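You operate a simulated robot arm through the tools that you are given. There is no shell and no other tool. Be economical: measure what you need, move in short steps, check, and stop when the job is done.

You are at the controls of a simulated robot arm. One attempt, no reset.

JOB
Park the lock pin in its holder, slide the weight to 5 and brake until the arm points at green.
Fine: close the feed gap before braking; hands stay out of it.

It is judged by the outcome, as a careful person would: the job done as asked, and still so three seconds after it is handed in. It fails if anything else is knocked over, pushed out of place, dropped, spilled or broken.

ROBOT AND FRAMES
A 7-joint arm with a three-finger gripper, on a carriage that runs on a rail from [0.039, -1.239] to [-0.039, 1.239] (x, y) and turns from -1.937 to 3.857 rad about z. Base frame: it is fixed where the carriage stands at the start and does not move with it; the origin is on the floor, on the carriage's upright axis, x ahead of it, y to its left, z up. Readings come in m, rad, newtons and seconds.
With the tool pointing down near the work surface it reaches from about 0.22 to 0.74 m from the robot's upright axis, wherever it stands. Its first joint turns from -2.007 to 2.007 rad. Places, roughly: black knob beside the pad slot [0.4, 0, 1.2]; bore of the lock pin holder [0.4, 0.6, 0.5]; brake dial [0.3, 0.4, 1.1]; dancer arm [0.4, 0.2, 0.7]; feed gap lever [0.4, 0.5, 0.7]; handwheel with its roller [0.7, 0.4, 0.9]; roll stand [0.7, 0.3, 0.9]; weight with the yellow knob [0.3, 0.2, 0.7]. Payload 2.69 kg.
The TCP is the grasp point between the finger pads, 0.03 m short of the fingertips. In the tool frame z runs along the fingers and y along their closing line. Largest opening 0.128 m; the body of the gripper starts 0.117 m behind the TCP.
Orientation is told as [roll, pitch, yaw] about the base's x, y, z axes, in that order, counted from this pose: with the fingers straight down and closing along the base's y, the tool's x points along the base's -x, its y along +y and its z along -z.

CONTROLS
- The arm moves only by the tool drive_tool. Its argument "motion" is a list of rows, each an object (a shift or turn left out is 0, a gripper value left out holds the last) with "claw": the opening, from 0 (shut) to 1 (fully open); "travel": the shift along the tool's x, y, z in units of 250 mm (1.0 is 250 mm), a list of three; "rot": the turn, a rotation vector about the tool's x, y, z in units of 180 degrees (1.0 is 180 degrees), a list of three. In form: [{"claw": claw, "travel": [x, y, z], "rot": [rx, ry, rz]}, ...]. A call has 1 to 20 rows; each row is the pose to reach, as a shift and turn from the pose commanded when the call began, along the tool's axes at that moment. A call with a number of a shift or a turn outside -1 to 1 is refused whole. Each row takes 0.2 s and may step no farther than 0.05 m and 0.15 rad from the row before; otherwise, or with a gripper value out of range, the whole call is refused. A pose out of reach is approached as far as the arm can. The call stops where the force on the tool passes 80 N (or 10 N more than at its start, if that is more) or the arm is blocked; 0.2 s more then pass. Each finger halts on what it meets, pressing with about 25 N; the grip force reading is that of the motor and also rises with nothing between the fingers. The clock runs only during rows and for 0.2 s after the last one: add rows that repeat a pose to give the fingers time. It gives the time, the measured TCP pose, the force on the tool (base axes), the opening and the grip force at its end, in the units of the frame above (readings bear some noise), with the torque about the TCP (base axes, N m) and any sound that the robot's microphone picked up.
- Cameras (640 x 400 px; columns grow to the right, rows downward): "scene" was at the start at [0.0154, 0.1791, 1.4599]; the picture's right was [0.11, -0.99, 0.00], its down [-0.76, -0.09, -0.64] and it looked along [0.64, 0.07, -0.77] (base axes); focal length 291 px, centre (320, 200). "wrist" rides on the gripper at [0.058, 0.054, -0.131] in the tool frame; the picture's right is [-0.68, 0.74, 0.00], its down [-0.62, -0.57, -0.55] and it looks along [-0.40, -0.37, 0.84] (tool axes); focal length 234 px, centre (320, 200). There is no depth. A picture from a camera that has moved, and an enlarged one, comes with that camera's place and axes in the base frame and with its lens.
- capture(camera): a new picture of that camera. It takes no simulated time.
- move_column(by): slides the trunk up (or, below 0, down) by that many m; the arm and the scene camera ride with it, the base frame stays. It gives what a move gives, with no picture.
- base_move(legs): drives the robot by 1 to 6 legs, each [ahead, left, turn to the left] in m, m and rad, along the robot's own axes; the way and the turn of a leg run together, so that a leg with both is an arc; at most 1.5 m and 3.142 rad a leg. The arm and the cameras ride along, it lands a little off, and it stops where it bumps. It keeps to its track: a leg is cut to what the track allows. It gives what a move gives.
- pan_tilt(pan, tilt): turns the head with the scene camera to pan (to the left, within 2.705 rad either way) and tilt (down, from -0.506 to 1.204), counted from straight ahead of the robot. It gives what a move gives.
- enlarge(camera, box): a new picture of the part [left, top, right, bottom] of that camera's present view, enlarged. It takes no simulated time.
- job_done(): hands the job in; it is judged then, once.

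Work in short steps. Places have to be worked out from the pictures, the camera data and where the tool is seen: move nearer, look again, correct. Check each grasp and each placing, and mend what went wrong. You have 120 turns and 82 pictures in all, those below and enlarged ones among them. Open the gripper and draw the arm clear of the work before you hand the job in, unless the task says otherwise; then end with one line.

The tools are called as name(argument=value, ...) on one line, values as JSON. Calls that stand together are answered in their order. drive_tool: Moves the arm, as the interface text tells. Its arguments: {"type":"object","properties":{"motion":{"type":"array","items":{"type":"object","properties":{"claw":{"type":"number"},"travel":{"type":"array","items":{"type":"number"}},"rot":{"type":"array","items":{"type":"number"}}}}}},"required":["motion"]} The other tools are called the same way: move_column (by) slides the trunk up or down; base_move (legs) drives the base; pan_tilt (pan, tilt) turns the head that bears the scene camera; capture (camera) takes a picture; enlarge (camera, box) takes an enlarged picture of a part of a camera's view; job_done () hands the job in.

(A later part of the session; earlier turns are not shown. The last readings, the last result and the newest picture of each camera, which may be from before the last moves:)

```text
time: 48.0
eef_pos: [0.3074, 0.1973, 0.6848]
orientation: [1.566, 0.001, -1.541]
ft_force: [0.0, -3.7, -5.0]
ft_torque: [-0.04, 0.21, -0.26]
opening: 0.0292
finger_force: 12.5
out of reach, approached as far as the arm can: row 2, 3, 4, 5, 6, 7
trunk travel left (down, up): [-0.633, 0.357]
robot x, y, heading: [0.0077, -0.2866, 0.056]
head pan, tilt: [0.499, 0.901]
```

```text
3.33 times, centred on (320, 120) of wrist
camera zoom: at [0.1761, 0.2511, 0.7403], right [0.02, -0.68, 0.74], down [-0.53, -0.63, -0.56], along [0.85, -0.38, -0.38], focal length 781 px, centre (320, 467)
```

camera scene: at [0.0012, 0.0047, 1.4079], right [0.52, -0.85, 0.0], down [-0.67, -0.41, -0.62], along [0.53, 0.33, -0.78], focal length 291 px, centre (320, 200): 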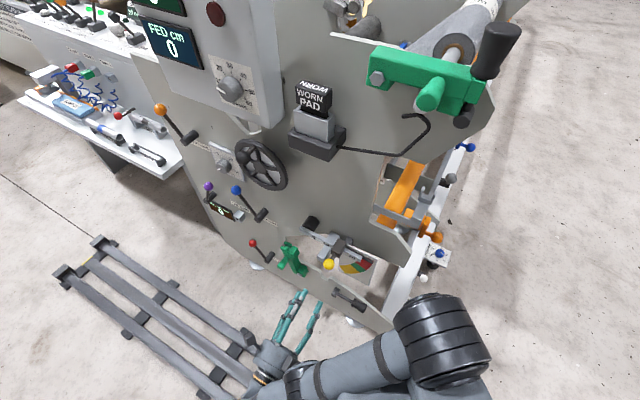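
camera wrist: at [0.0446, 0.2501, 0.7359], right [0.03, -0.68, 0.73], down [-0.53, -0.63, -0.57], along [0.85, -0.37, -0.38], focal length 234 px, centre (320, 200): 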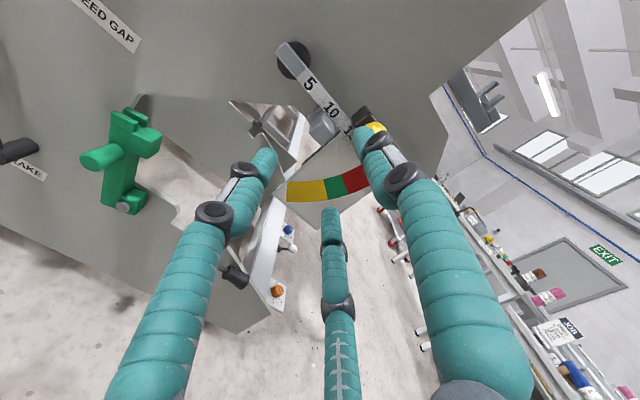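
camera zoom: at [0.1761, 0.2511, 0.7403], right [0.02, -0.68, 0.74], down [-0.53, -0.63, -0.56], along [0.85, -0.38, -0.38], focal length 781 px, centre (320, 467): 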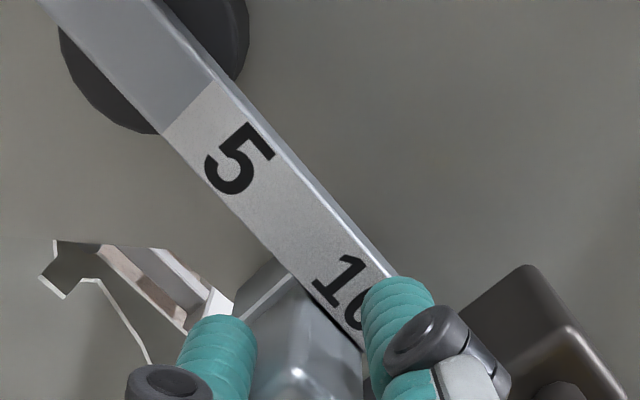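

Gripped (opening 29 mm). Pulling straight back gently.

drive_tool(motion=[{"travel": [0, 0, -0.04]}, {"travel": [0, 0, -0.08]}, {"travel": [0, 0, -0.12]}])

enlarge(camera="wrist", box=[200, 40, 440, 220])

```text
time: 48.8
eef_pos: [0.2769, 0.2014, 0.6852]
orientation: [1.566, 0.004, -1.535]
ft_force: [-1.3, 0.4, -6.0]
ft_torque: [-0.02, 0.38, 0.12]
opening: 0.029
finger_force: 11.7
trunk travel left (down, up): [-0.633, 0.357]
robot x, y, heading: [0.0085, -0.2843, 0.058]
head pan, tilt: [0.499, 0.901]
```

```text
2.22 times, centred on (320, 130) of wrist
camera zoom: at [0.1458, 0.2527, 0.7402], right [0.03, -0.68, 0.73], down [-0.53, -0.63, -0.57], along [0.85, -0.37, -0.38], focal length 520 px, centre (320, 356)
```

zoom: 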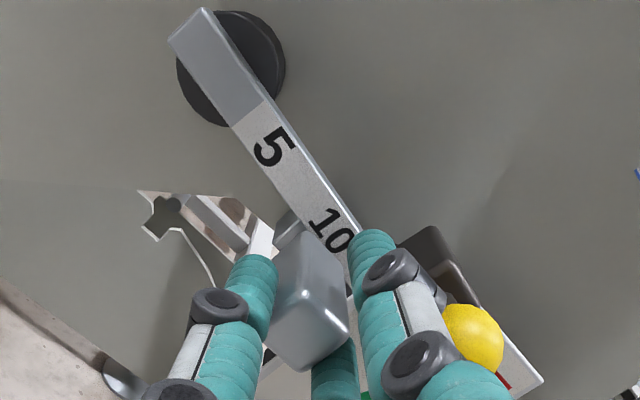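

It comes with the gripper. Continue pulling.

drive_tool(motion=[{"travel": [0, 0, -0.06]}, {"travel": [0, 0, -0.12]}, {"travel": [0, 0, -0.18]}, {"travel": [0, 0, -0.24]}, {"travel": [0, 0, -0.32]}])

capture(camera="wrist")

capture(camera="scene")

```text
time: 50.0
eef_pos: [0.1985, 0.196, 0.6842]
orientation: [1.567, 0.004, -1.541]
ft_force: [0.5, 0.1, -0.4]
ft_torque: [-0.01, -0.02, -0.03]
opening: 0.0286
finger_force: 11.8
trunk travel left (down, up): [-0.633, 0.357]
robot x, y, heading: [0.0128, -0.2899, 0.058]
head pan, tilt: [0.499, 0.901]
```

```text
41 pictures are left
camera wrist: at [0.0669, 0.2491, 0.7394], right [0.02, -0.68, 0.73], down [-0.53, -0.63, -0.57], along [0.85, -0.38, -0.38], focal length 234 px, centre (320, 200)
```

wrist: 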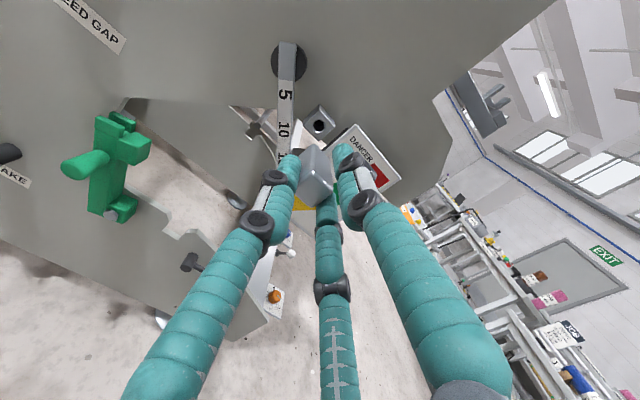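

```text
40 pictures are left
camera scene: at [0.0028, -0.0812, 1.4659], right [0.53, -0.85, 0.0], down [-0.67, -0.41, -0.62], along [0.53, 0.33, -0.78], focal length 291 px, centre (320, 200)
```

scene: 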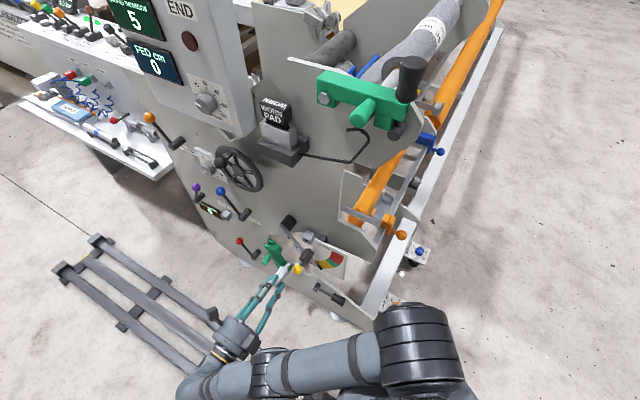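

The arm has dropped and the bore is free; the pin is in hand. Zoom to see the pin shaft.

enlarge(camera="wrist", box=[260, 90, 380, 220])

enlarge(camera="scene", box=[180, 170, 360, 310])

```text
3.08 times, centred on (320, 155) of wrist
camera zoom: at [0.0669, 0.2491, 0.7394], right [0.02, -0.68, 0.73], down [-0.53, -0.63, -0.57], along [0.85, -0.38, -0.38], focal length 720 px, centre (320, 338)
```

zoom: 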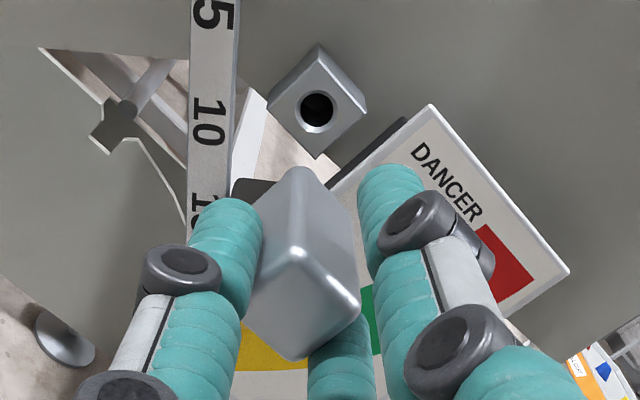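

```text
2.86 times, centred on (270, 240) of scene
camera zoom: at [0.0028, -0.0812, 1.4659], right [0.53, -0.85, 0.0], down [-0.67, -0.41, -0.62], along [0.53, 0.33, -0.78], focal length 830 px, centre (463, 86)
```

zoom: 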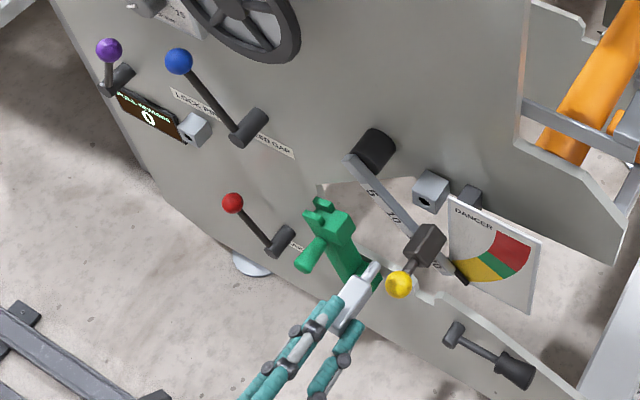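

Pin shaft protrudes ~3 cm beyond the handle (tip ≈ TCP+0.09). Holder bore ≈[0.366,0.60,0.51]. Retract, shift base left 0.40, then view before lowering.

drive_tool(motion=[{"travel": [0, 0, -0.07]}, {"travel": [0, 0, -0.14]}])

base_move(legs=[[0.01, 0.4, 0]])

move_column(by=-0.12)

capture(camera="wrist")

```text
time: 50.5
eef_pos: [0.163, 0.1965, 0.6845]
orientation: [1.567, 0.004, -1.54]
ft_force: [0.3, 0.3, -0.6]
ft_torque: [0.0, 0.04, 0.03]
opening: 0.0288
finger_force: 11.5
trunk travel left (down, up): [-0.633, 0.357]
robot x, y, heading: [0.0091, -0.2856, 0.058]
head pan, tilt: [0.499, 0.901]
```

```text
time: 53.1
eef_pos: [0.1491, 0.6042, 0.6833]
orientation: [1.568, 0.003, -1.535]
ft_force: [0.4, 0.2, -0.9]
ft_torque: [-0.02, 0.04, 0.02]
opening: 0.0286
finger_force: 12.0
trunk travel left (down, up): [-0.633, 0.357]
robot x, y, heading: [-0.001, 0.1195, 0.057]
head pan, tilt: [0.499, 0.901]
```

```text
time: 54.6
eef_pos: [0.1491, 0.6042, 0.5646]
orientation: [1.568, 0.005, -1.535]
ft_force: [0.2, 0.7, -0.1]
ft_torque: [0.01, 0.03, 0.02]
opening: 0.0289
finger_force: 11.1
trunk travel left (down, up): [-0.513, 0.477]
robot x, y, heading: [-0.0056, 0.1162, 0.056]
head pan, tilt: [0.499, 0.901]
```

```text
37 pictures are left
camera wrist: at [0.0175, 0.657, 0.6195], right [0.03, -0.68, 0.73], down [-0.53, -0.63, -0.57], along [0.85, -0.37, -0.38], focal length 234 px, centre (320, 200)
```

wrist: 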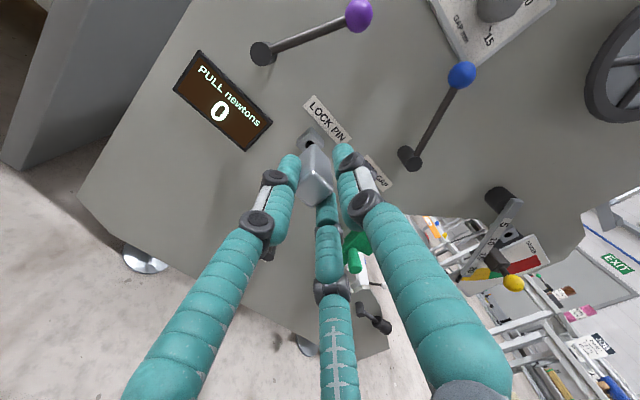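

enlarge(camera="wrist", box=[270, 100, 360, 170])

```text
5.71 times, centred on (315, 135) of wrist
camera zoom: at [0.0175, 0.657, 0.6195], right [0.03, -0.68, 0.73], down [-0.53, -0.63, -0.57], along [0.85, -0.37, -0.38], focal length 1338 px, centre (349, 571)
```

zoom: 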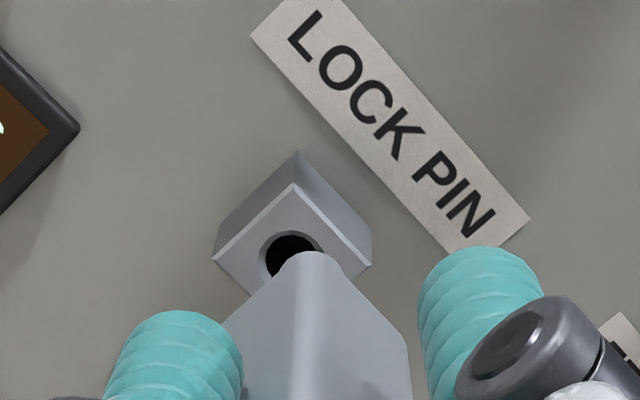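

Estimated target TCP y≈0.589, z≈0.525. Lower with the trunk, shift right, advance until the tip is ~2.5 cm short, then look.

move_column(by=-0.04)

drive_tool(motion=[{"travel": [-0.083, 0, 0], "rot": [0, -0.0016, 0]}, {"travel": [-0.083, 0, 0.16], "rot": [0, -0.0016, 0]}, {"travel": [-0.083, 0, 0.32], "rot": [0, -0.0016, 0]}, {"travel": [-0.083, 0, 0.38], "rot": [0, -0.0016, 0]}, {"travel": [-0.083, 0, 0.38], "rot": [0, -0.0016, 0]}])

enlarge(camera="wrist", box=[270, 90, 360, 160])

pan_tilt(pan=0.6, tilt=0.9)

capture(camera="scene")

```text
time: 55.4
eef_pos: [0.15, 0.6042, 0.5247]
orientation: [1.568, 0.005, -1.535]
ft_force: [-0.4, 1.0, -0.7]
ft_torque: [0.0, 0.04, 0.02]
opening: 0.0289
finger_force: 11.7
trunk travel left (down, up): [-0.473, 0.517]
robot x, y, heading: [-0.0036, 0.1175, 0.057]
head pan, tilt: [0.499, 0.901]
```

```text
time: 56.6
eef_pos: [0.2452, 0.5874, 0.5224]
orientation: [1.568, 0.002, -1.541]
ft_force: [0.4, 0.0, -0.6]
ft_torque: [-0.01, 0.01, -0.01]
opening: 0.029
finger_force: 11.8
trunk travel left (down, up): [-0.473, 0.517]
robot x, y, heading: [-0.0036, 0.1185, 0.062]
head pan, tilt: [0.499, 0.901]
```

```text
5.71 times, centred on (315, 125) of wrist
camera zoom: at [0.1129, 0.64, 0.5766], right [0.02, -0.68, 0.73], down [-0.53, -0.63, -0.57], along [0.85, -0.38, -0.38], focal length 1338 px, centre (349, 629)
```

zoom: 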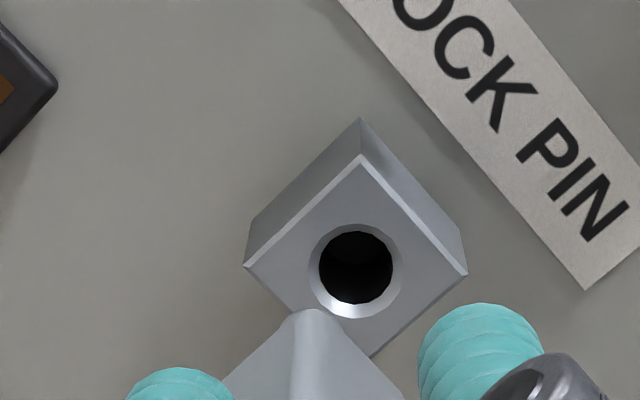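

```text
time: 57.3
eef_pos: [0.2441, 0.586, 0.5208]
orientation: [1.568, 0.004, -1.54]
ft_force: [-0.8, -0.4, -1.2]
ft_torque: [-0.02, 0.02, -0.02]
opening: 0.0288
finger_force: 12.0
trunk travel left (down, up): [-0.473, 0.517]
robot x, y, heading: [-0.0045, 0.125, 0.057]
head pan, tilt: [0.6, 0.901]
```

```text
34 pictures are left
camera scene: at [-0.0146, 0.3323, 1.3059], right [0.61, -0.79, 0.0], down [-0.62, -0.48, -0.62], along [0.49, 0.38, -0.78], focal length 291 px, centre (320, 200)
```

scene: 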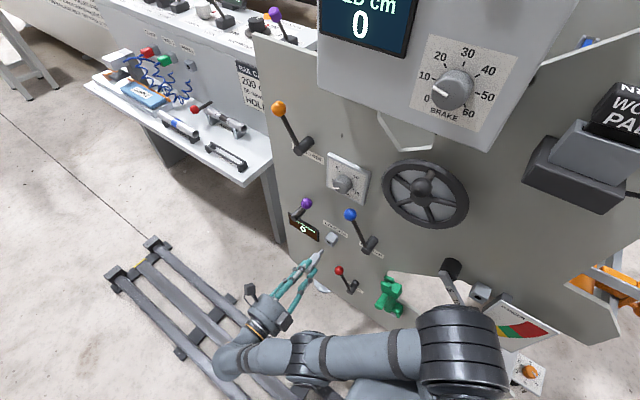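

I check the lateral alignment from the scene camera.

enlarge(camera="scene", box=[290, 215, 370, 285])

```text
5.71 times, centred on (330, 250) of scene
camera zoom: at [-0.0146, 0.3323, 1.3059], right [0.61, -0.79, 0.0], down [-0.62, -0.48, -0.62], along [0.49, 0.38, -0.78], focal length 1661 px, centre (263, -86)
```

zoom: 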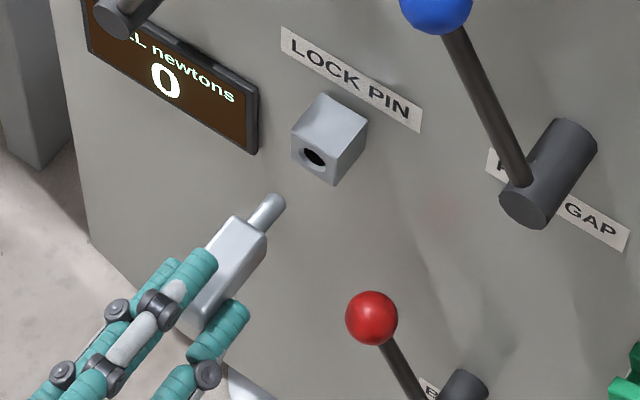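

Pin appears ~3 mm too far left; correcting y −3 mm, z +1.5 mm, advancing 20 mm, and checking from both cameras.

drive_tool(motion=[{"travel": [-0.014, 0.006, 0.03]}, {"travel": [-0.014, 0.006, 0.08]}, {"travel": [-0.014, 0.006, 0.08]}])

enlarge(camera="scene", box=[300, 220, 350, 260])

enlarge(camera="wrist", box=[280, 90, 360, 150])

```text
time: 58.1
eef_pos: [0.2647, 0.5836, 0.5249]
orientation: [1.566, 0.004, -1.541]
ft_force: [-0.7, -0.7, -0.5]
ft_torque: [0.01, 0.0, 0.0]
opening: 0.0287
finger_force: 11.7
trunk travel left (down, up): [-0.473, 0.517]
robot x, y, heading: [-0.0038, 0.1205, 0.056]
head pan, tilt: [0.6, 0.901]
```

```text
10.00 times, centred on (325, 240) of scene
camera zoom: at [-0.0145, 0.3323, 1.3059], right [0.61, -0.79, 0.0], down [-0.62, -0.48, -0.62], along [0.49, 0.38, -0.78], focal length 2906 px, centre (270, -200)
```

zoom: 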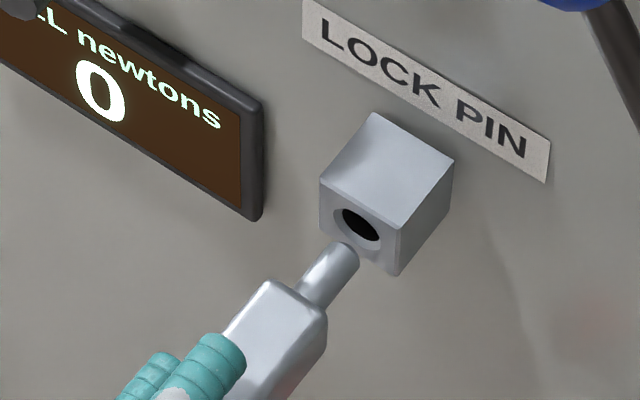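

```text
6.67 times, centred on (320, 120) of wrist
camera zoom: at [0.1335, 0.637, 0.5792], right [0.02, -0.68, 0.73], down [-0.53, -0.63, -0.57], along [0.85, -0.38, -0.38], focal length 1561 px, centre (320, 733)
```

zoom: 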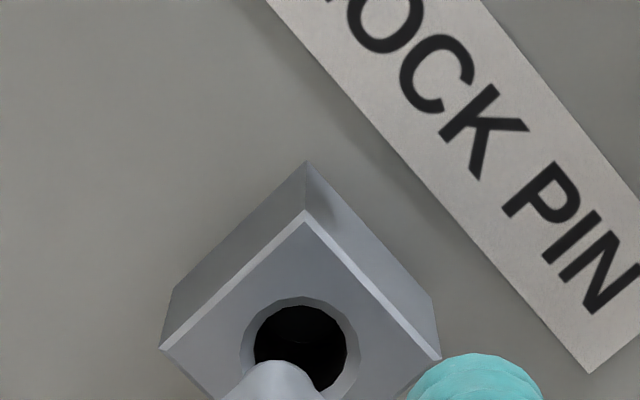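

Nearly on axis. Tiny correction (+0.8 mm left, +0.7 mm up) and slow advance while watching force.

drive_tool(motion=[{"travel": [0.003, 0.003, 0.02]}, {"travel": [0.003, 0.003, 0.04]}, {"travel": [0.003, 0.003, 0.06]}])

enlarge(camera="scene", box=[300, 220, 350, 260])

```text
time: 58.9
eef_pos: [0.2818, 0.5845, 0.5254]
orientation: [1.567, 0.006, -1.544]
ft_force: [1.8, -0.1, 3.7]
ft_torque: [0.0, -0.35, -0.02]
opening: 0.029
finger_force: 11.5
trunk travel left (down, up): [-0.473, 0.517]
robot x, y, heading: [-0.0009, 0.1219, 0.052]
head pan, tilt: [0.6, 0.901]
```

```text
10.00 times, centred on (325, 240) of scene
camera zoom: at [-0.0148, 0.3318, 1.3061], right [0.61, -0.79, 0.0], down [-0.62, -0.48, -0.62], along [0.49, 0.38, -0.78], focal length 2906 px, centre (270, -200)
```

zoom: 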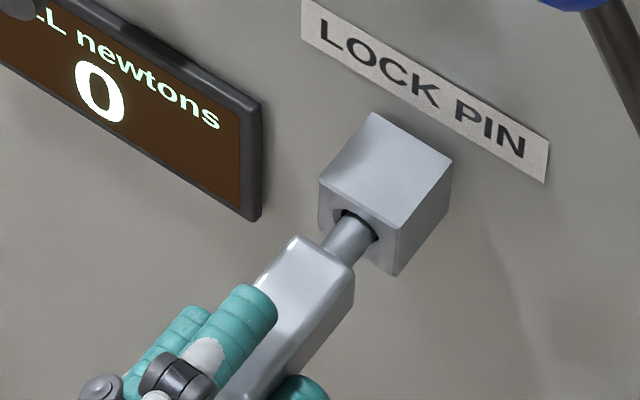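

The tip entered the bore. A slight upward nudge and continue until seated.

drive_tool(motion=[{"travel": [0, 0.003, 0.02]}, {"travel": [0, 0.003, 0.04]}, {"travel": [0, 0.003, 0.06]}, {"travel": [0, 0.003, 0.08]}])

enlarge(camera="scene", box=[300, 220, 350, 260])

```text
time: 59.9
eef_pos: [0.2979, 0.5856, 0.5258]
orientation: [1.565, 0.003, -1.542]
ft_force: [-11.6, -5.3, -1.7]
ft_torque: [-0.06, 0.2, -0.21]
opening: 0.0292
finger_force: 11.8
trunk travel left (down, up): [-0.473, 0.517]
robot x, y, heading: [-0.0046, 0.1177, 0.06]
head pan, tilt: [0.6, 0.901]
```

```text
10.00 times, centred on (325, 240) of scene
camera zoom: at [-0.0156, 0.3319, 1.3059], right [0.61, -0.79, 0.0], down [-0.62, -0.48, -0.62], along [0.49, 0.38, -0.78], focal length 2906 px, centre (270, -200)
```

zoom: 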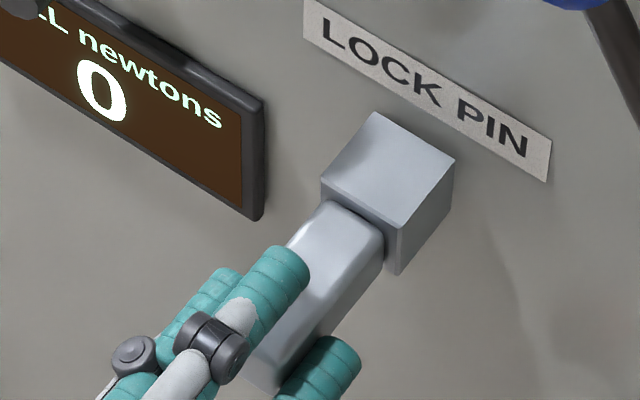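

Fully seated against the block (11.6 N stop). Release and back off.

drive_tool(motion=[{"claw": 0.5}, {"claw": 0.5}, {"claw": 0.5}, {"claw": 0.5}, {"travel": [0, 0, -0.15]}, {"travel": [0, 0, -0.3]}, {"travel": [0, 0, -0.45]}, {"travel": [0, 0, -0.56]}])

capture(camera="scene")

capture(camera="wrist")

```text
time: 61.7
eef_pos: [0.1594, 0.5835, 0.5251]
orientation: [1.568, 0.005, -1.544]
ft_force: [0.2, 0.5, 0.2]
ft_torque: [-0.01, 0.01, -0.01]
opening: 0.064
finger_force: 0.1
trunk travel left (down, up): [-0.473, 0.517]
robot x, y, heading: [-0.0041, 0.1196, 0.057]
head pan, tilt: [0.6, 0.901]
```

```text
28 pictures are left
camera scene: at [-0.0146, 0.3323, 1.3059], right [0.61, -0.79, 0.0], down [-0.62, -0.48, -0.62], along [0.49, 0.38, -0.78], focal length 291 px, centre (320, 200)
```

scene: 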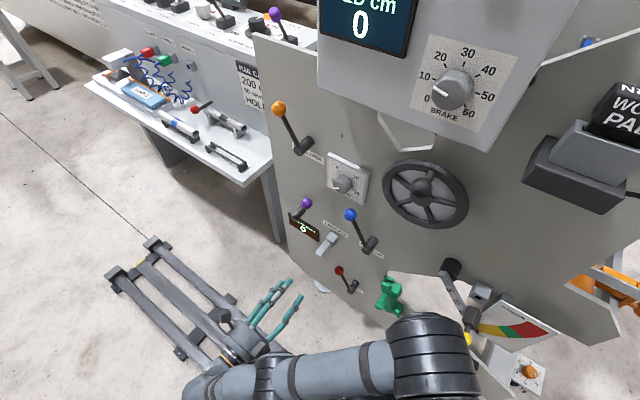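

```text
27 pictures are left
camera wrist: at [0.0286, 0.6377, 0.5804], right [0.02, -0.68, 0.73], down [-0.53, -0.63, -0.57], along [0.85, -0.38, -0.38], focal length 234 px, centre (320, 200)
```

wrist: 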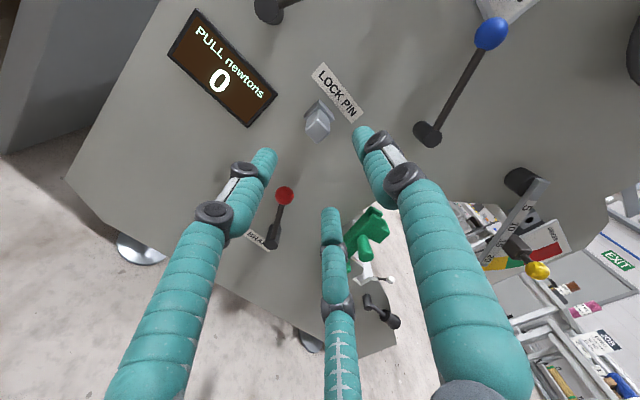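

Pin parked. Now inspect the feed gap lever, gap dial and weight from here.

enlarge(camera="scene", box=[260, 90, 410, 300])

enlarge(camera="scene", box=[400, 230, 560, 350])

```text
1.90 times, centred on (335, 195) of scene
camera zoom: at [-0.0146, 0.3323, 1.3059], right [0.61, -0.79, 0.0], down [-0.62, -0.48, -0.62], along [0.49, 0.38, -0.78], focal length 554 px, centre (291, 210)
```

zoom: 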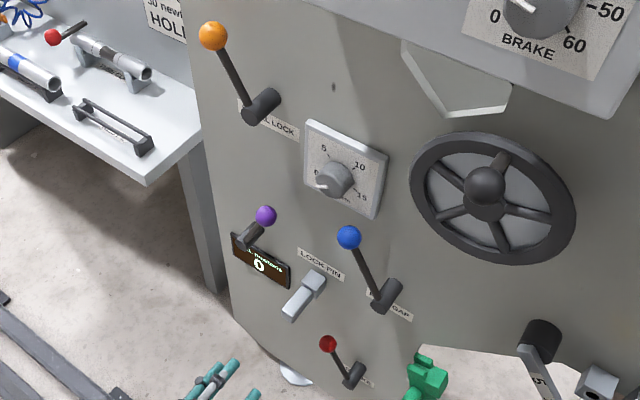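

```text
3.33 times, centred on (480, 290) of scene
camera zoom: at [-0.0146, 0.3323, 1.3059], right [0.61, -0.79, 0.0], down [-0.62, -0.48, -0.62], along [0.49, 0.38, -0.78], focal length 969 px, centre (-213, -100)
```

zoom: 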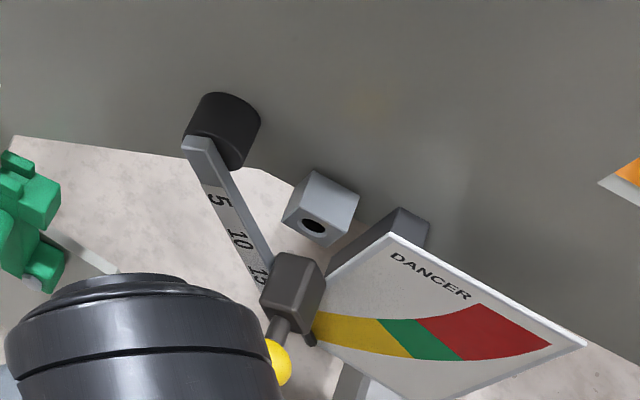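

Feed gap lever: hub ≈[0.35,0.464,0.628], ball ≈[0.353,0.526,0.732], pointing up-left. I close the fingers and go to the left of the ball, using arm + trunk to raise.

drive_tool(motion=[{"travel": [0, 0.1, 0], "claw": 0}, {"travel": [0, 0.2, 0]}, {"travel": [0, 0.3, 0]}, {"travel": [0, 0.43, 0]}, {"travel": [0, 0.43, 0]}])

move_column(by=0.1)

base_move(legs=[[-0.001, -0.03, 0]])

capture(camera="wrist")

```text
time: 62.9
eef_pos: [0.1631, 0.5781, 0.6326]
orientation: [1.567, 0.003, -1.542]
ft_force: [0.2, 0.1, -0.1]
ft_torque: [0.01, 0.05, 0.05]
opening: 0.0022
finger_force: 21.0
trunk travel left (down, up): [-0.473, 0.517]
robot x, y, heading: [-0.0024, 0.115, 0.059]
head pan, tilt: [0.6, 0.901]
```

```text
time: 64.2
eef_pos: [0.1638, 0.5787, 0.7338]
orientation: [1.566, 0.002, -1.541]
ft_force: [0.3, 0.4, 0.3]
ft_torque: [0.01, -0.02, -0.01]
opening: 0.0021
finger_force: 24.9
trunk travel left (down, up): [-0.573, 0.417]
robot x, y, heading: [-0.0078, 0.1183, 0.058]
head pan, tilt: [0.6, 0.901]
```

```text
time: 65.0
eef_pos: [0.1647, 0.5483, 0.7328]
orientation: [1.567, 0.006, -1.542]
ft_force: [0.2, 1.0, -0.2]
ft_torque: [-0.01, 0.05, 0.0]
opening: 0.0022
finger_force: 25.2
trunk travel left (down, up): [-0.573, 0.417]
robot x, y, heading: [-0.0019, 0.0895, 0.054]
head pan, tilt: [0.6, 0.901]
```

```text
24 pictures are left
camera wrist: at [0.0334, 0.6016, 0.7874], right [0.02, -0.68, 0.73], down [-0.53, -0.63, -0.57], along [0.85, -0.38, -0.38], focal length 234 px, centre (320, 200)
```

wrist: 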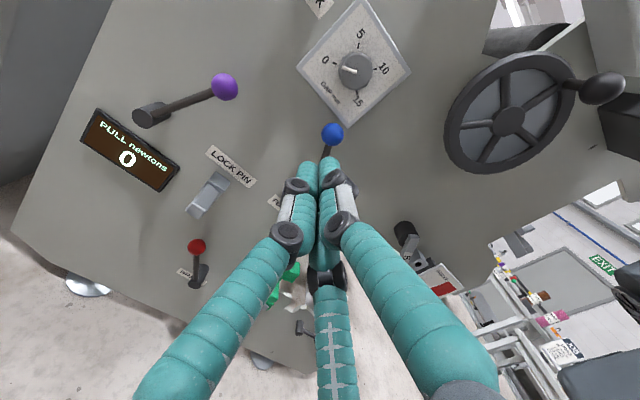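

Position is consistent: ball [0.353,0.528,0.731]. Shift 14 mm left and advance beside the ball.

drive_tool(motion=[{"travel": [0.056, 0, 0.1]}, {"travel": [0.056, 0, 0.28]}, {"travel": [0.056, 0, 0.46]}, {"travel": [0.056, 0, 0.65]}])

enlarge(camera="wrist", box=[240, 60, 440, 200])

```text
time: 66.0
eef_pos: [0.3266, 0.567, 0.7314]
orientation: [1.567, 0.004, -1.541]
ft_force: [-0.2, -0.5, -0.3]
ft_torque: [0.0, -0.02, 0.03]
opening: 0.0022
finger_force: 24.7
trunk travel left (down, up): [-0.573, 0.417]
robot x, y, heading: [-0.0037, 0.0926, 0.06]
head pan, tilt: [0.6, 0.901]
```

```text
2.86 times, centred on (340, 130) of wrist
camera zoom: at [0.1953, 0.6214, 0.786], right [0.02, -0.68, 0.73], down [-0.53, -0.63, -0.57], along [0.85, -0.38, -0.38], focal length 669 px, centre (263, 400)
```

zoom: 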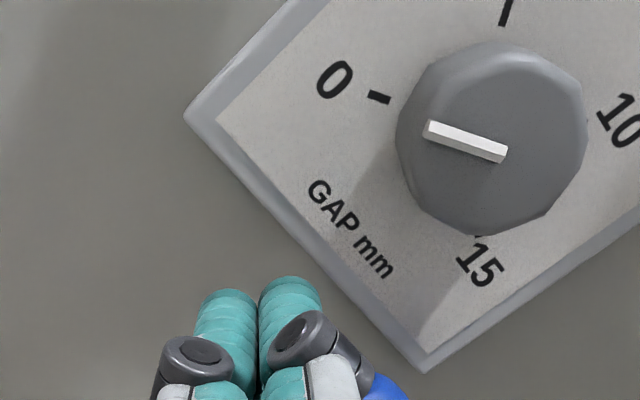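

Push the ball right along its arc, watching force.

drive_tool(motion=[{"travel": [-0.068, -0.058, 0]}, {"travel": [-0.125, -0.01, 0]}, {"travel": [-0.179, 0.025, 0]}, {"travel": [-0.24, 0.05, 0]}, {"travel": [-0.3, 0.07, 0]}, {"travel": [-0.365, 0.08, 0]}, {"travel": [-0.429, 0.083, 0]}])

capture(camera="scene")

```text
time: 67.7
eef_pos: [0.3314, 0.5026, 0.8009]
orientation: [1.53, 0.134, -1.572]
ft_force: [0.5, 0.5, -0.2]
ft_torque: [-0.01, -0.01, -0.01]
opening: 0.0023
finger_force: 24.9
out of reach, approached as far as the arm can: row 6, 7
trunk travel left (down, up): [-0.573, 0.417]
robot x, y, heading: [-0.0024, 0.0882, 0.058]
head pan, tilt: [0.6, 0.901]
stopped in row 7: the arm was blocked; the commanded pose is now the measured one
```

```text
22 pictures are left
camera scene: at [-0.0135, 0.3022, 1.4059], right [0.61, -0.79, 0.0], down [-0.62, -0.48, -0.62], along [0.49, 0.38, -0.78], focal length 291 px, centre (320, 200)
```

scene: 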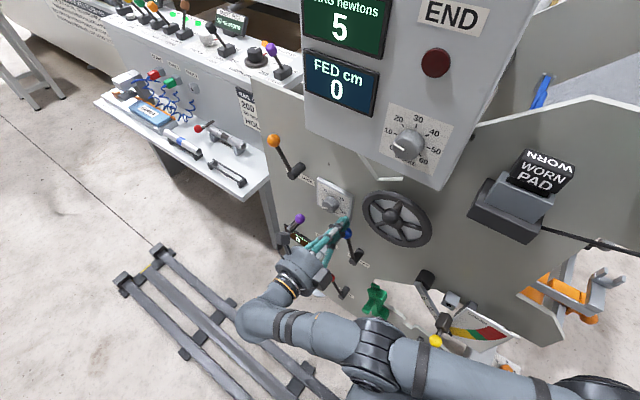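

enlarge(camera="scene", box=[290, 170, 390, 270])

```text
4.00 times, centred on (340, 220) of scene
camera zoom: at [-0.0135, 0.3022, 1.4059], right [0.61, -0.79, 0.0], down [-0.62, -0.48, -0.62], along [0.49, 0.38, -0.78], focal length 1163 px, centre (240, 120)
```

zoom: 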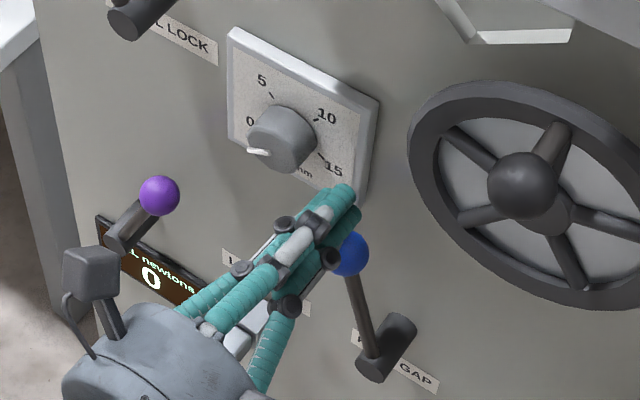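

The lever moved to about vertical; then the arm hit its limit. I back off, restore orientation, and shift the base right so the arm has room.

drive_tool(motion=[{"travel": [0, 0, -0.18]}, {"travel": [0.0, 0, -0.36]}, {"travel": [0.01, -0.08, -0.388], "rot": [-0.004, 0.003, -0.0142]}, {"travel": [0.02, -0.18, -0.388], "rot": [-0.008, 0.006, -0.0285]}, {"travel": [0.032, -0.287, -0.388], "rot": [-0.0123, 0.0086, -0.0427]}])

base_move(legs=[[-0.002, -0.09, 0]])

capture(camera="wrist")

```text
time: 68.9
eef_pos: [0.2315, 0.5196, 0.7314]
orientation: [1.569, 0.001, -1.544]
ft_force: [-0.1, -1.1, 0.3]
ft_torque: [0.01, 0.0, 0.02]
opening: 0.0023
finger_force: 24.6
trunk travel left (down, up): [-0.573, 0.417]
robot x, y, heading: [0.0023, 0.0871, 0.057]
head pan, tilt: [0.6, 0.901]
```

```text
time: 70.0
eef_pos: [0.234, 0.4268, 0.7322]
orientation: [1.568, 0.0, -1.542]
ft_force: [0.1, 0.1, -0.4]
ft_torque: [-0.03, 0.01, 0.04]
opening: 0.0024
finger_force: 25.1
trunk travel left (down, up): [-0.573, 0.417]
robot x, y, heading: [-0.0007, 0.0007, 0.05]
head pan, tilt: [0.6, 0.901]
```

```text
20 pictures are left
camera wrist: at [0.1027, 0.4799, 0.7869], right [0.02, -0.68, 0.74], down [-0.53, -0.63, -0.56], along [0.85, -0.38, -0.37], focal length 234 px, centre (320, 200)
```

wrist: 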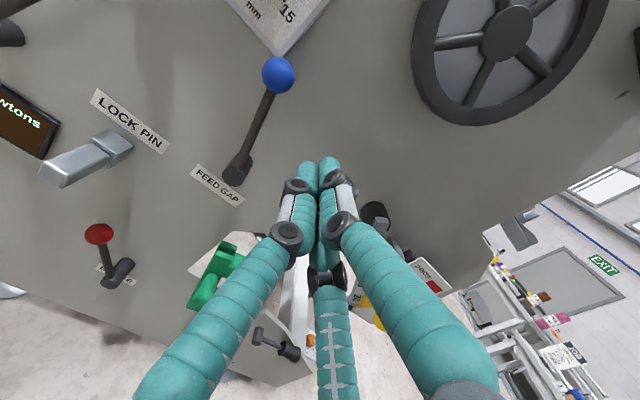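

Ball now [0.353,0.497,0.742] (about 16° left of vertical), it stays where left. Go to its left again and push through to the right.

drive_tool(motion=[{"travel": [0.15, 0.01, 0]}, {"travel": [0.3, 0.01, 0]}, {"travel": [0.44, 0.01, 0]}, {"travel": [0.44, 0.01, 0.19]}, {"travel": [0.44, 0.01, 0.38]}, {"travel": [0.378, 0.018, 0.38]}, {"travel": [0.31, 0.045, 0.38]}, {"travel": [0.249, 0.067, 0.38]}, {"travel": [0.18, 0.075, 0.38]}, {"travel": [0.12, 0.08, 0.38]}, {"travel": [0.05, 0.07, 0.38]}, {"travel": [-0.015, 0.055, 0.38]}])

enlarge(camera="scene", box=[260, 130, 460, 270])

```text
time: 72.8
eef_pos: [0.3326, 0.4393, 0.7847]
orientation: [1.541, 0.091, -1.565]
ft_force: [0.0, 0.1, -0.1]
ft_torque: [0.02, 0.02, -0.02]
opening: 0.0023
finger_force: 25.2
trunk travel left (down, up): [-0.573, 0.417]
robot x, y, heading: [-0.0022, -0.001, 0.059]
head pan, tilt: [0.6, 0.901]
stopped in row 12: the arm was blocked; the commanded pose is now the measured one
```

```text
2.86 times, centred on (360, 200) of scene
camera zoom: at [-0.0104, 0.2083, 1.4059], right [0.61, -0.79, 0.0], down [-0.62, -0.48, -0.62], along [0.49, 0.38, -0.78], focal length 830 px, centre (206, 200)
```

zoom: 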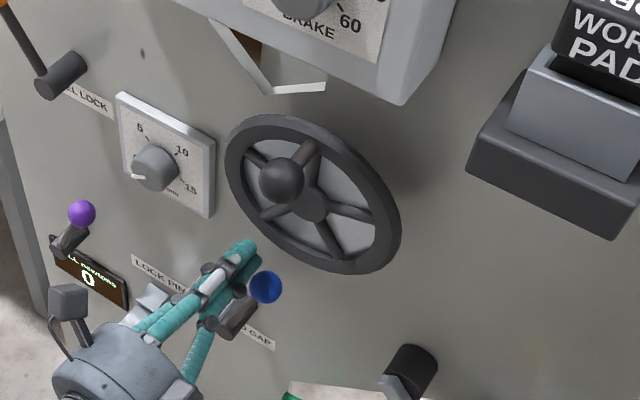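

Ball is now right of the hub. Back off, re-level, shift base further right, and look at the lever again.

drive_tool(motion=[{"travel": [0, 0, -0.18]}, {"travel": [0.0, 0, -0.36]}, {"travel": [0.01, -0.08, -0.4], "rot": [-0.004, 0.003, -0.0142]}, {"travel": [0.02, -0.18, -0.4], "rot": [-0.0089, 0.0068, -0.029]}])

base_move(legs=[[-0.002, -0.1, 0]])

capture(camera="wrist")

```text
time: 73.8
eef_pos: [0.2311, 0.4445, 0.741]
orientation: [1.567, -0.001, -1.54]
ft_force: [-1.2, 0.1, 0.3]
ft_torque: [-0.01, -0.01, 0.0]
opening: 0.0024
finger_force: 25.0
trunk travel left (down, up): [-0.573, 0.417]
robot x, y, heading: [0.0028, -0.0029, 0.058]
head pan, tilt: [0.6, 0.901]
```

```text
time: 75.0
eef_pos: [0.2344, 0.3459, 0.742]
orientation: [1.569, 0.001, -1.538]
ft_force: [-0.4, 0.0, 0.5]
ft_torque: [-0.01, 0.01, 0.06]
opening: 0.0022
finger_force: 24.7
trunk travel left (down, up): [-0.573, 0.417]
robot x, y, heading: [-0.0004, -0.1023, 0.061]
head pan, tilt: [0.6, 0.901]
```

```text
18 pictures are left
camera wrist: at [0.1026, 0.3996, 0.7966], right [0.02, -0.68, 0.74], down [-0.53, -0.63, -0.56], along [0.85, -0.38, -0.37], focal length 234 px, centre (320, 200)
```

wrist: 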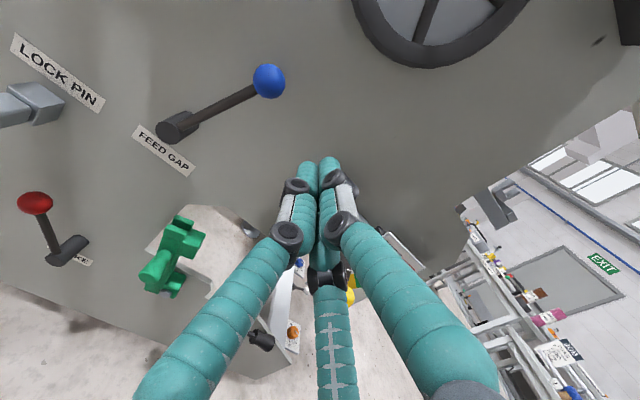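

Ball at [0.353,0.419,0.741], ~22° right. Push further to find the end stop.

drive_tool(motion=[{"travel": [0.15, 0.052, 0]}, {"travel": [0.3, 0.052, 0]}, {"travel": [0.424, 0.052, 0]}, {"travel": [0.424, 0.052, 0.19]}, {"travel": [0.424, 0.052, 0.38]}, {"travel": [0.383, 0.035, 0.38]}, {"travel": [0.345, 0.026, 0.38]}, {"travel": [0.308, 0.016, 0.38]}, {"travel": [0.28, 0.006, 0.38]}, {"travel": [0.25, -0.006, 0.38]}])

drive_tool(motion=[{"travel": [-0.027, -0.015, 0]}, {"travel": [-0.054, -0.03, 0]}])

enlarge(camera="wrist", box=[180, 40, 440, 200])

```text
time: 77.2
eef_pos: [0.3204, 0.4155, 0.7423]
orientation: [1.576, 0.001, -1.525]
ft_force: [-16.1, 14.8, 11.8]
ft_torque: [-0.08, -0.11, 0.23]
opening: 0.0019
finger_force: 25.3
trunk travel left (down, up): [-0.573, 0.417]
robot x, y, heading: [0.0047, -0.1032, 0.055]
head pan, tilt: [0.6, 0.901]
```

```text
time: 77.8
eef_pos: [0.3194, 0.4008, 0.7334]
orientation: [1.573, 0.0, -1.524]
ft_force: [-32.6, 11.8, 6.7]
ft_torque: [0.05, 0.03, 0.25]
opening: 0.0024
finger_force: 24.8
trunk travel left (down, up): [-0.573, 0.417]
robot x, y, heading: [0.006, -0.1034, 0.058]
head pan, tilt: [0.6, 0.901]
```

```text
2.46 times, centred on (310, 120) of wrist
camera zoom: at [0.1866, 0.4523, 0.7874], right [0.03, -0.67, 0.74], down [-0.52, -0.64, -0.57], along [0.85, -0.37, -0.37], focal length 576 px, centre (345, 397)
```

zoom: 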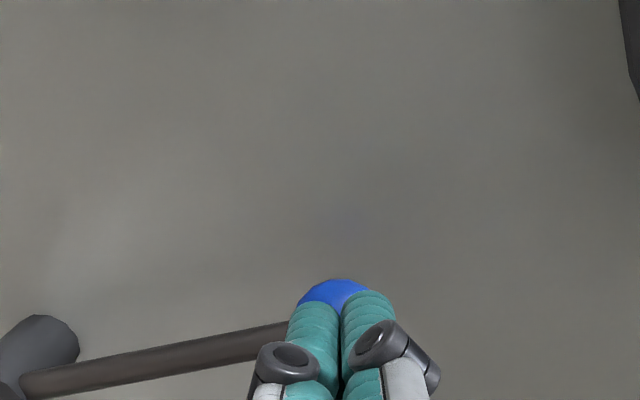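

Ball at about −28…−30°, with firm resistance: mirror end stop reached. Retract and view the lever and machine.

drive_tool(motion=[{"travel": [0.02, 0.01, -0.18]}, {"travel": [0.02, 0.01, -0.36]}, {"travel": [0.02, 0.01, -0.5]}])

capture(camera="scene")

```text
time: 78.6
eef_pos: [0.2019, 0.3967, 0.7342]
orientation: [1.57, -0.002, -1.543]
ft_force: [0.4, -0.4, -0.1]
ft_torque: [0.0, 0.0, 0.04]
opening: 0.0019
finger_force: 25.2
trunk travel left (down, up): [-0.573, 0.417]
robot x, y, heading: [0.0049, -0.1004, 0.059]
head pan, tilt: [0.6, 0.901]
```

```text
16 pictures are left
camera scene: at [-0.008, 0.1101, 1.4059], right [0.61, -0.79, 0.0], down [-0.62, -0.48, -0.62], along [0.49, 0.38, -0.78], focal length 291 px, centre (320, 200)
```

scene: 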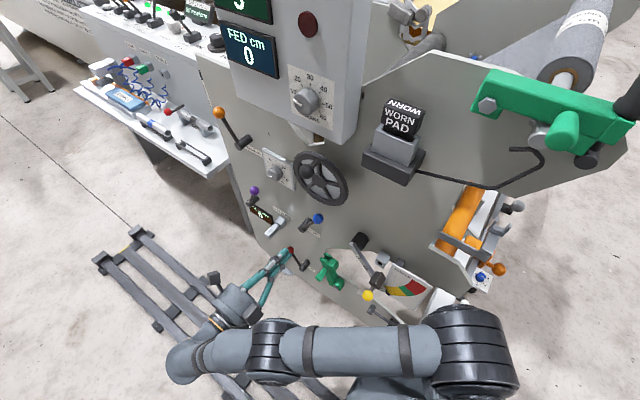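

Lever closed at its right stop. Now move to the weight: base right 0.19, trunk down 0.1, open the claw and roll −45° so the fingers close along the drooped arm.

base_move(legs=[[-0.006, -0.19, 0]])

move_column(by=-0.1)

drive_tool(motion=[{"rot": [0, 0, -0.0417], "travel": [0, 0, -0.05], "claw": 0.5}, {"rot": [0, 0, -0.0833], "travel": [0, 0, -0.1]}, {"rot": [0, 0, -0.125], "travel": [0, 0, -0.1]}, {"rot": [0, 0, -0.1667], "travel": [0, 0, -0.1]}, {"rot": [0, 0, -0.2083], "travel": [0, 0, -0.1]}, {"rot": [0, 0, -0.25], "travel": [0, 0, -0.1]}])

capture(camera="wrist")

```text
time: 80.1
eef_pos: [0.2092, 0.2091, 0.7344]
orientation: [1.569, 0.001, -1.541]
ft_force: [-0.6, -0.1, 0.9]
ft_torque: [-0.01, 0.05, 0.01]
opening: 0.0022
finger_force: 24.9
trunk travel left (down, up): [-0.573, 0.417]
robot x, y, heading: [0.0157, -0.2925, 0.056]
head pan, tilt: [0.6, 0.901]
```

```text
time: 81.5
eef_pos: [0.2099, 0.2085, 0.634]
orientation: [1.57, -0.003, -1.541]
ft_force: [0.5, -0.9, -0.3]
ft_torque: [0.04, 0.0, -0.02]
opening: 0.0021
finger_force: 25.1
trunk travel left (down, up): [-0.473, 0.517]
robot x, y, heading: [0.0089, -0.2899, 0.058]
head pan, tilt: [0.6, 0.901]
```

```text
time: 82.9
eef_pos: [0.1827, 0.2074, 0.6351]
orientation: [1.567, -0.788, -1.537]
ft_force: [-0.2, 0.2, 1.0]
ft_torque: [-0.02, 0.0, -0.02]
opening: 0.0638
finger_force: 0.0
trunk travel left (down, up): [-0.473, 0.517]
robot x, y, heading: [0.0104, -0.2898, 0.056]
head pan, tilt: [0.6, 0.901]
```

```text
15 pictures are left
camera wrist: at [0.0507, 0.2825, 0.632], right [0.0, 0.05, 1.0], down [-0.52, -0.85, 0.04], along [0.85, -0.52, 0.02], focal length 234 px, centre (320, 200)
```

wrist: 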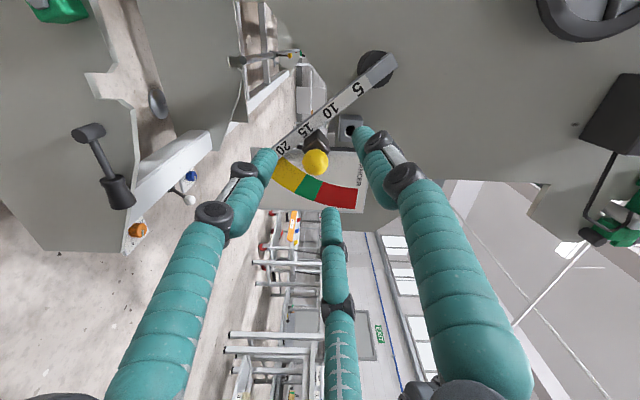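

Knob ≈[0.298,0.183,0.631], arm drooped 49°, weight at 15, mark spacing 40 mm per 5. Target for knob: +79 mm along the arm. Approach and grip the knob.

drive_tool(motion=[{"travel": [-0.068, -0.09, 0]}, {"travel": [-0.068, -0.09, 0.14]}, {"travel": [-0.068, -0.09, 0.28]}, {"travel": [-0.068, -0.09, 0.417]}, {"travel": [-0.068, -0.09, 0.417], "claw": 0.1}, {"travel": [-0.068, -0.09, 0.417], "claw": 0.1}, {"travel": [-0.068, -0.09, 0.417], "claw": 0.1}, {"travel": [-0.068, -0.09, 0.417], "claw": 0.1}])

enlarge(camera="wrist", box=[220, 20, 460, 200])

```text
time: 84.7
eef_pos: [0.2921, 0.1828, 0.63]
orientation: [1.569, -0.786, -1.548]
ft_force: [0.0, -18.1, 12.7]
ft_torque: [-0.1, 0.12, -0.17]
opening: 0.0286
finger_force: 29.6
trunk travel left (down, up): [-0.473, 0.517]
robot x, y, heading: [0.0092, -0.2938, 0.056]
head pan, tilt: [0.6, 0.901]
```

```text
2.22 times, centred on (340, 110) of wrist
camera zoom: at [0.1602, 0.2578, 0.6277], right [0.0, 0.04, 1.0], down [-0.53, -0.85, 0.03], along [0.85, -0.53, 0.02], focal length 520 px, centre (276, 400)
```

zoom: 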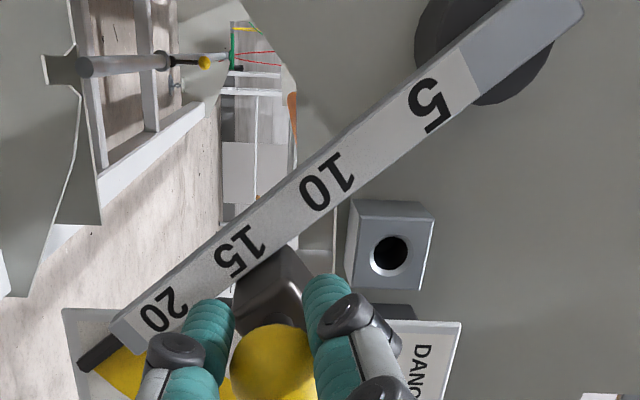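

Gripped. Slide along the arm toward 5 in small steps.

drive_tool(motion=[{"travel": [-0.003, 0.04, 0]}, {"travel": [-0.006, 0.08, 0]}, {"travel": [-0.009, 0.12, 0]}, {"travel": [-0.012, 0.16, 0]}])

enlarge(camera="wrist", box=[220, 20, 460, 200])

```text
time: 85.7
eef_pos: [0.2916, 0.2074, 0.6612]
orientation: [1.567, -0.78, -1.55]
ft_force: [21.1, -19.6, 14.8]
ft_torque: [0.04, 0.12, -0.21]
opening: 0.0279
finger_force: 45.3
trunk travel left (down, up): [-0.473, 0.517]
robot x, y, heading: [0.0124, -0.289, 0.06]
head pan, tilt: [0.6, 0.901]
```

```text
2.22 times, centred on (340, 110) of wrist
camera zoom: at [0.1595, 0.2837, 0.6591], right [0.0, 0.04, 1.0], down [-0.53, -0.85, 0.03], along [0.85, -0.53, 0.02], focal length 520 px, centre (276, 400)
```

zoom: 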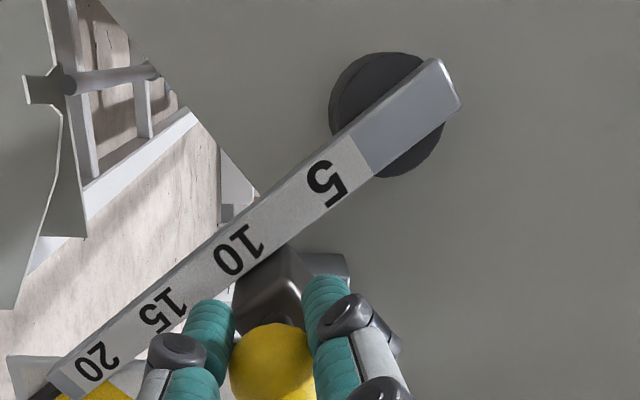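

Exactly 15→10 now. Continue another 39.5 mm.

drive_tool(motion=[{"travel": [-0.003, 0.04, 0.004]}, {"travel": [-0.006, 0.08, 0.006]}, {"travel": [-0.009, 0.12, 0.008]}, {"travel": [-0.012, 0.158, 0.008]}, {"travel": [-0.012, 0.158, 0.008]}])

enlarge(camera="wrist", box=[220, 20, 460, 200])

```text
time: 86.9
eef_pos: [0.2906, 0.2332, 0.6916]
orientation: [1.564, -0.782, -1.544]
ft_force: [13.4, -21.7, 9.9]
ft_torque: [-0.06, -0.06, 0.01]
opening: 0.0279
finger_force: 44.7
trunk travel left (down, up): [-0.473, 0.517]
robot x, y, heading: [0.011, -0.2922, 0.053]
head pan, tilt: [0.6, 0.901]
```

```text
2.22 times, centred on (340, 110) of wrist
camera zoom: at [0.1584, 0.3085, 0.6898], right [0.0, 0.04, 1.0], down [-0.53, -0.85, 0.03], along [0.85, -0.53, 0.02], focal length 520 px, centre (276, 400)
```

zoom: 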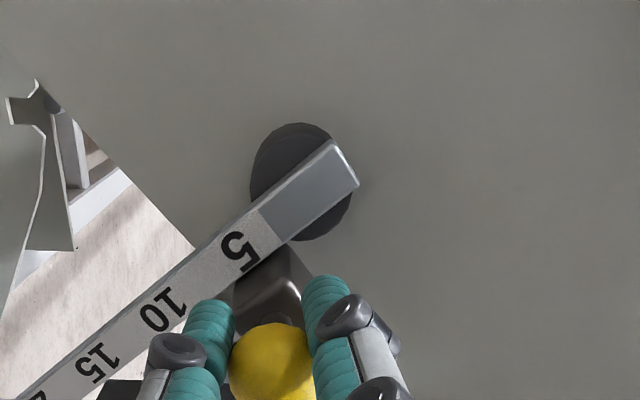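

The weight sits at 5 by the same visual relation as before at 15 and 10. Release and back off, then check.

drive_tool(motion=[{"claw": 0.5}, {"claw": 0.5}, {"claw": 0.5}, {"travel": [0, 0, -0.15]}, {"travel": [0, 0, -0.3]}, {"travel": [0, 0, -0.44]}])

enlarge(camera="wrist", box=[220, 40, 420, 200])

```text
time: 88.3
eef_pos: [0.1788, 0.2334, 0.691]
orientation: [1.569, -0.787, -1.539]
ft_force: [0.1, 0.5, -0.7]
ft_torque: [-0.04, 0.02, 0.02]
opening: 0.064
finger_force: 0.0
trunk travel left (down, up): [-0.473, 0.517]
robot x, y, heading: [0.0078, -0.2885, 0.054]
head pan, tilt: [0.6, 0.901]
```

```text
2.50 times, centred on (320, 120) of wrist
camera zoom: at [0.0473, 0.309, 0.688], right [0.0, 0.04, 1.0], down [-0.52, -0.85, 0.04], along [0.85, -0.52, 0.02], focal length 585 px, centre (320, 400)
```

zoom: 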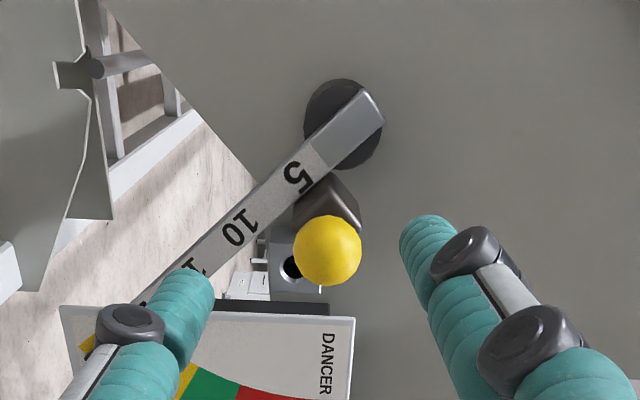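

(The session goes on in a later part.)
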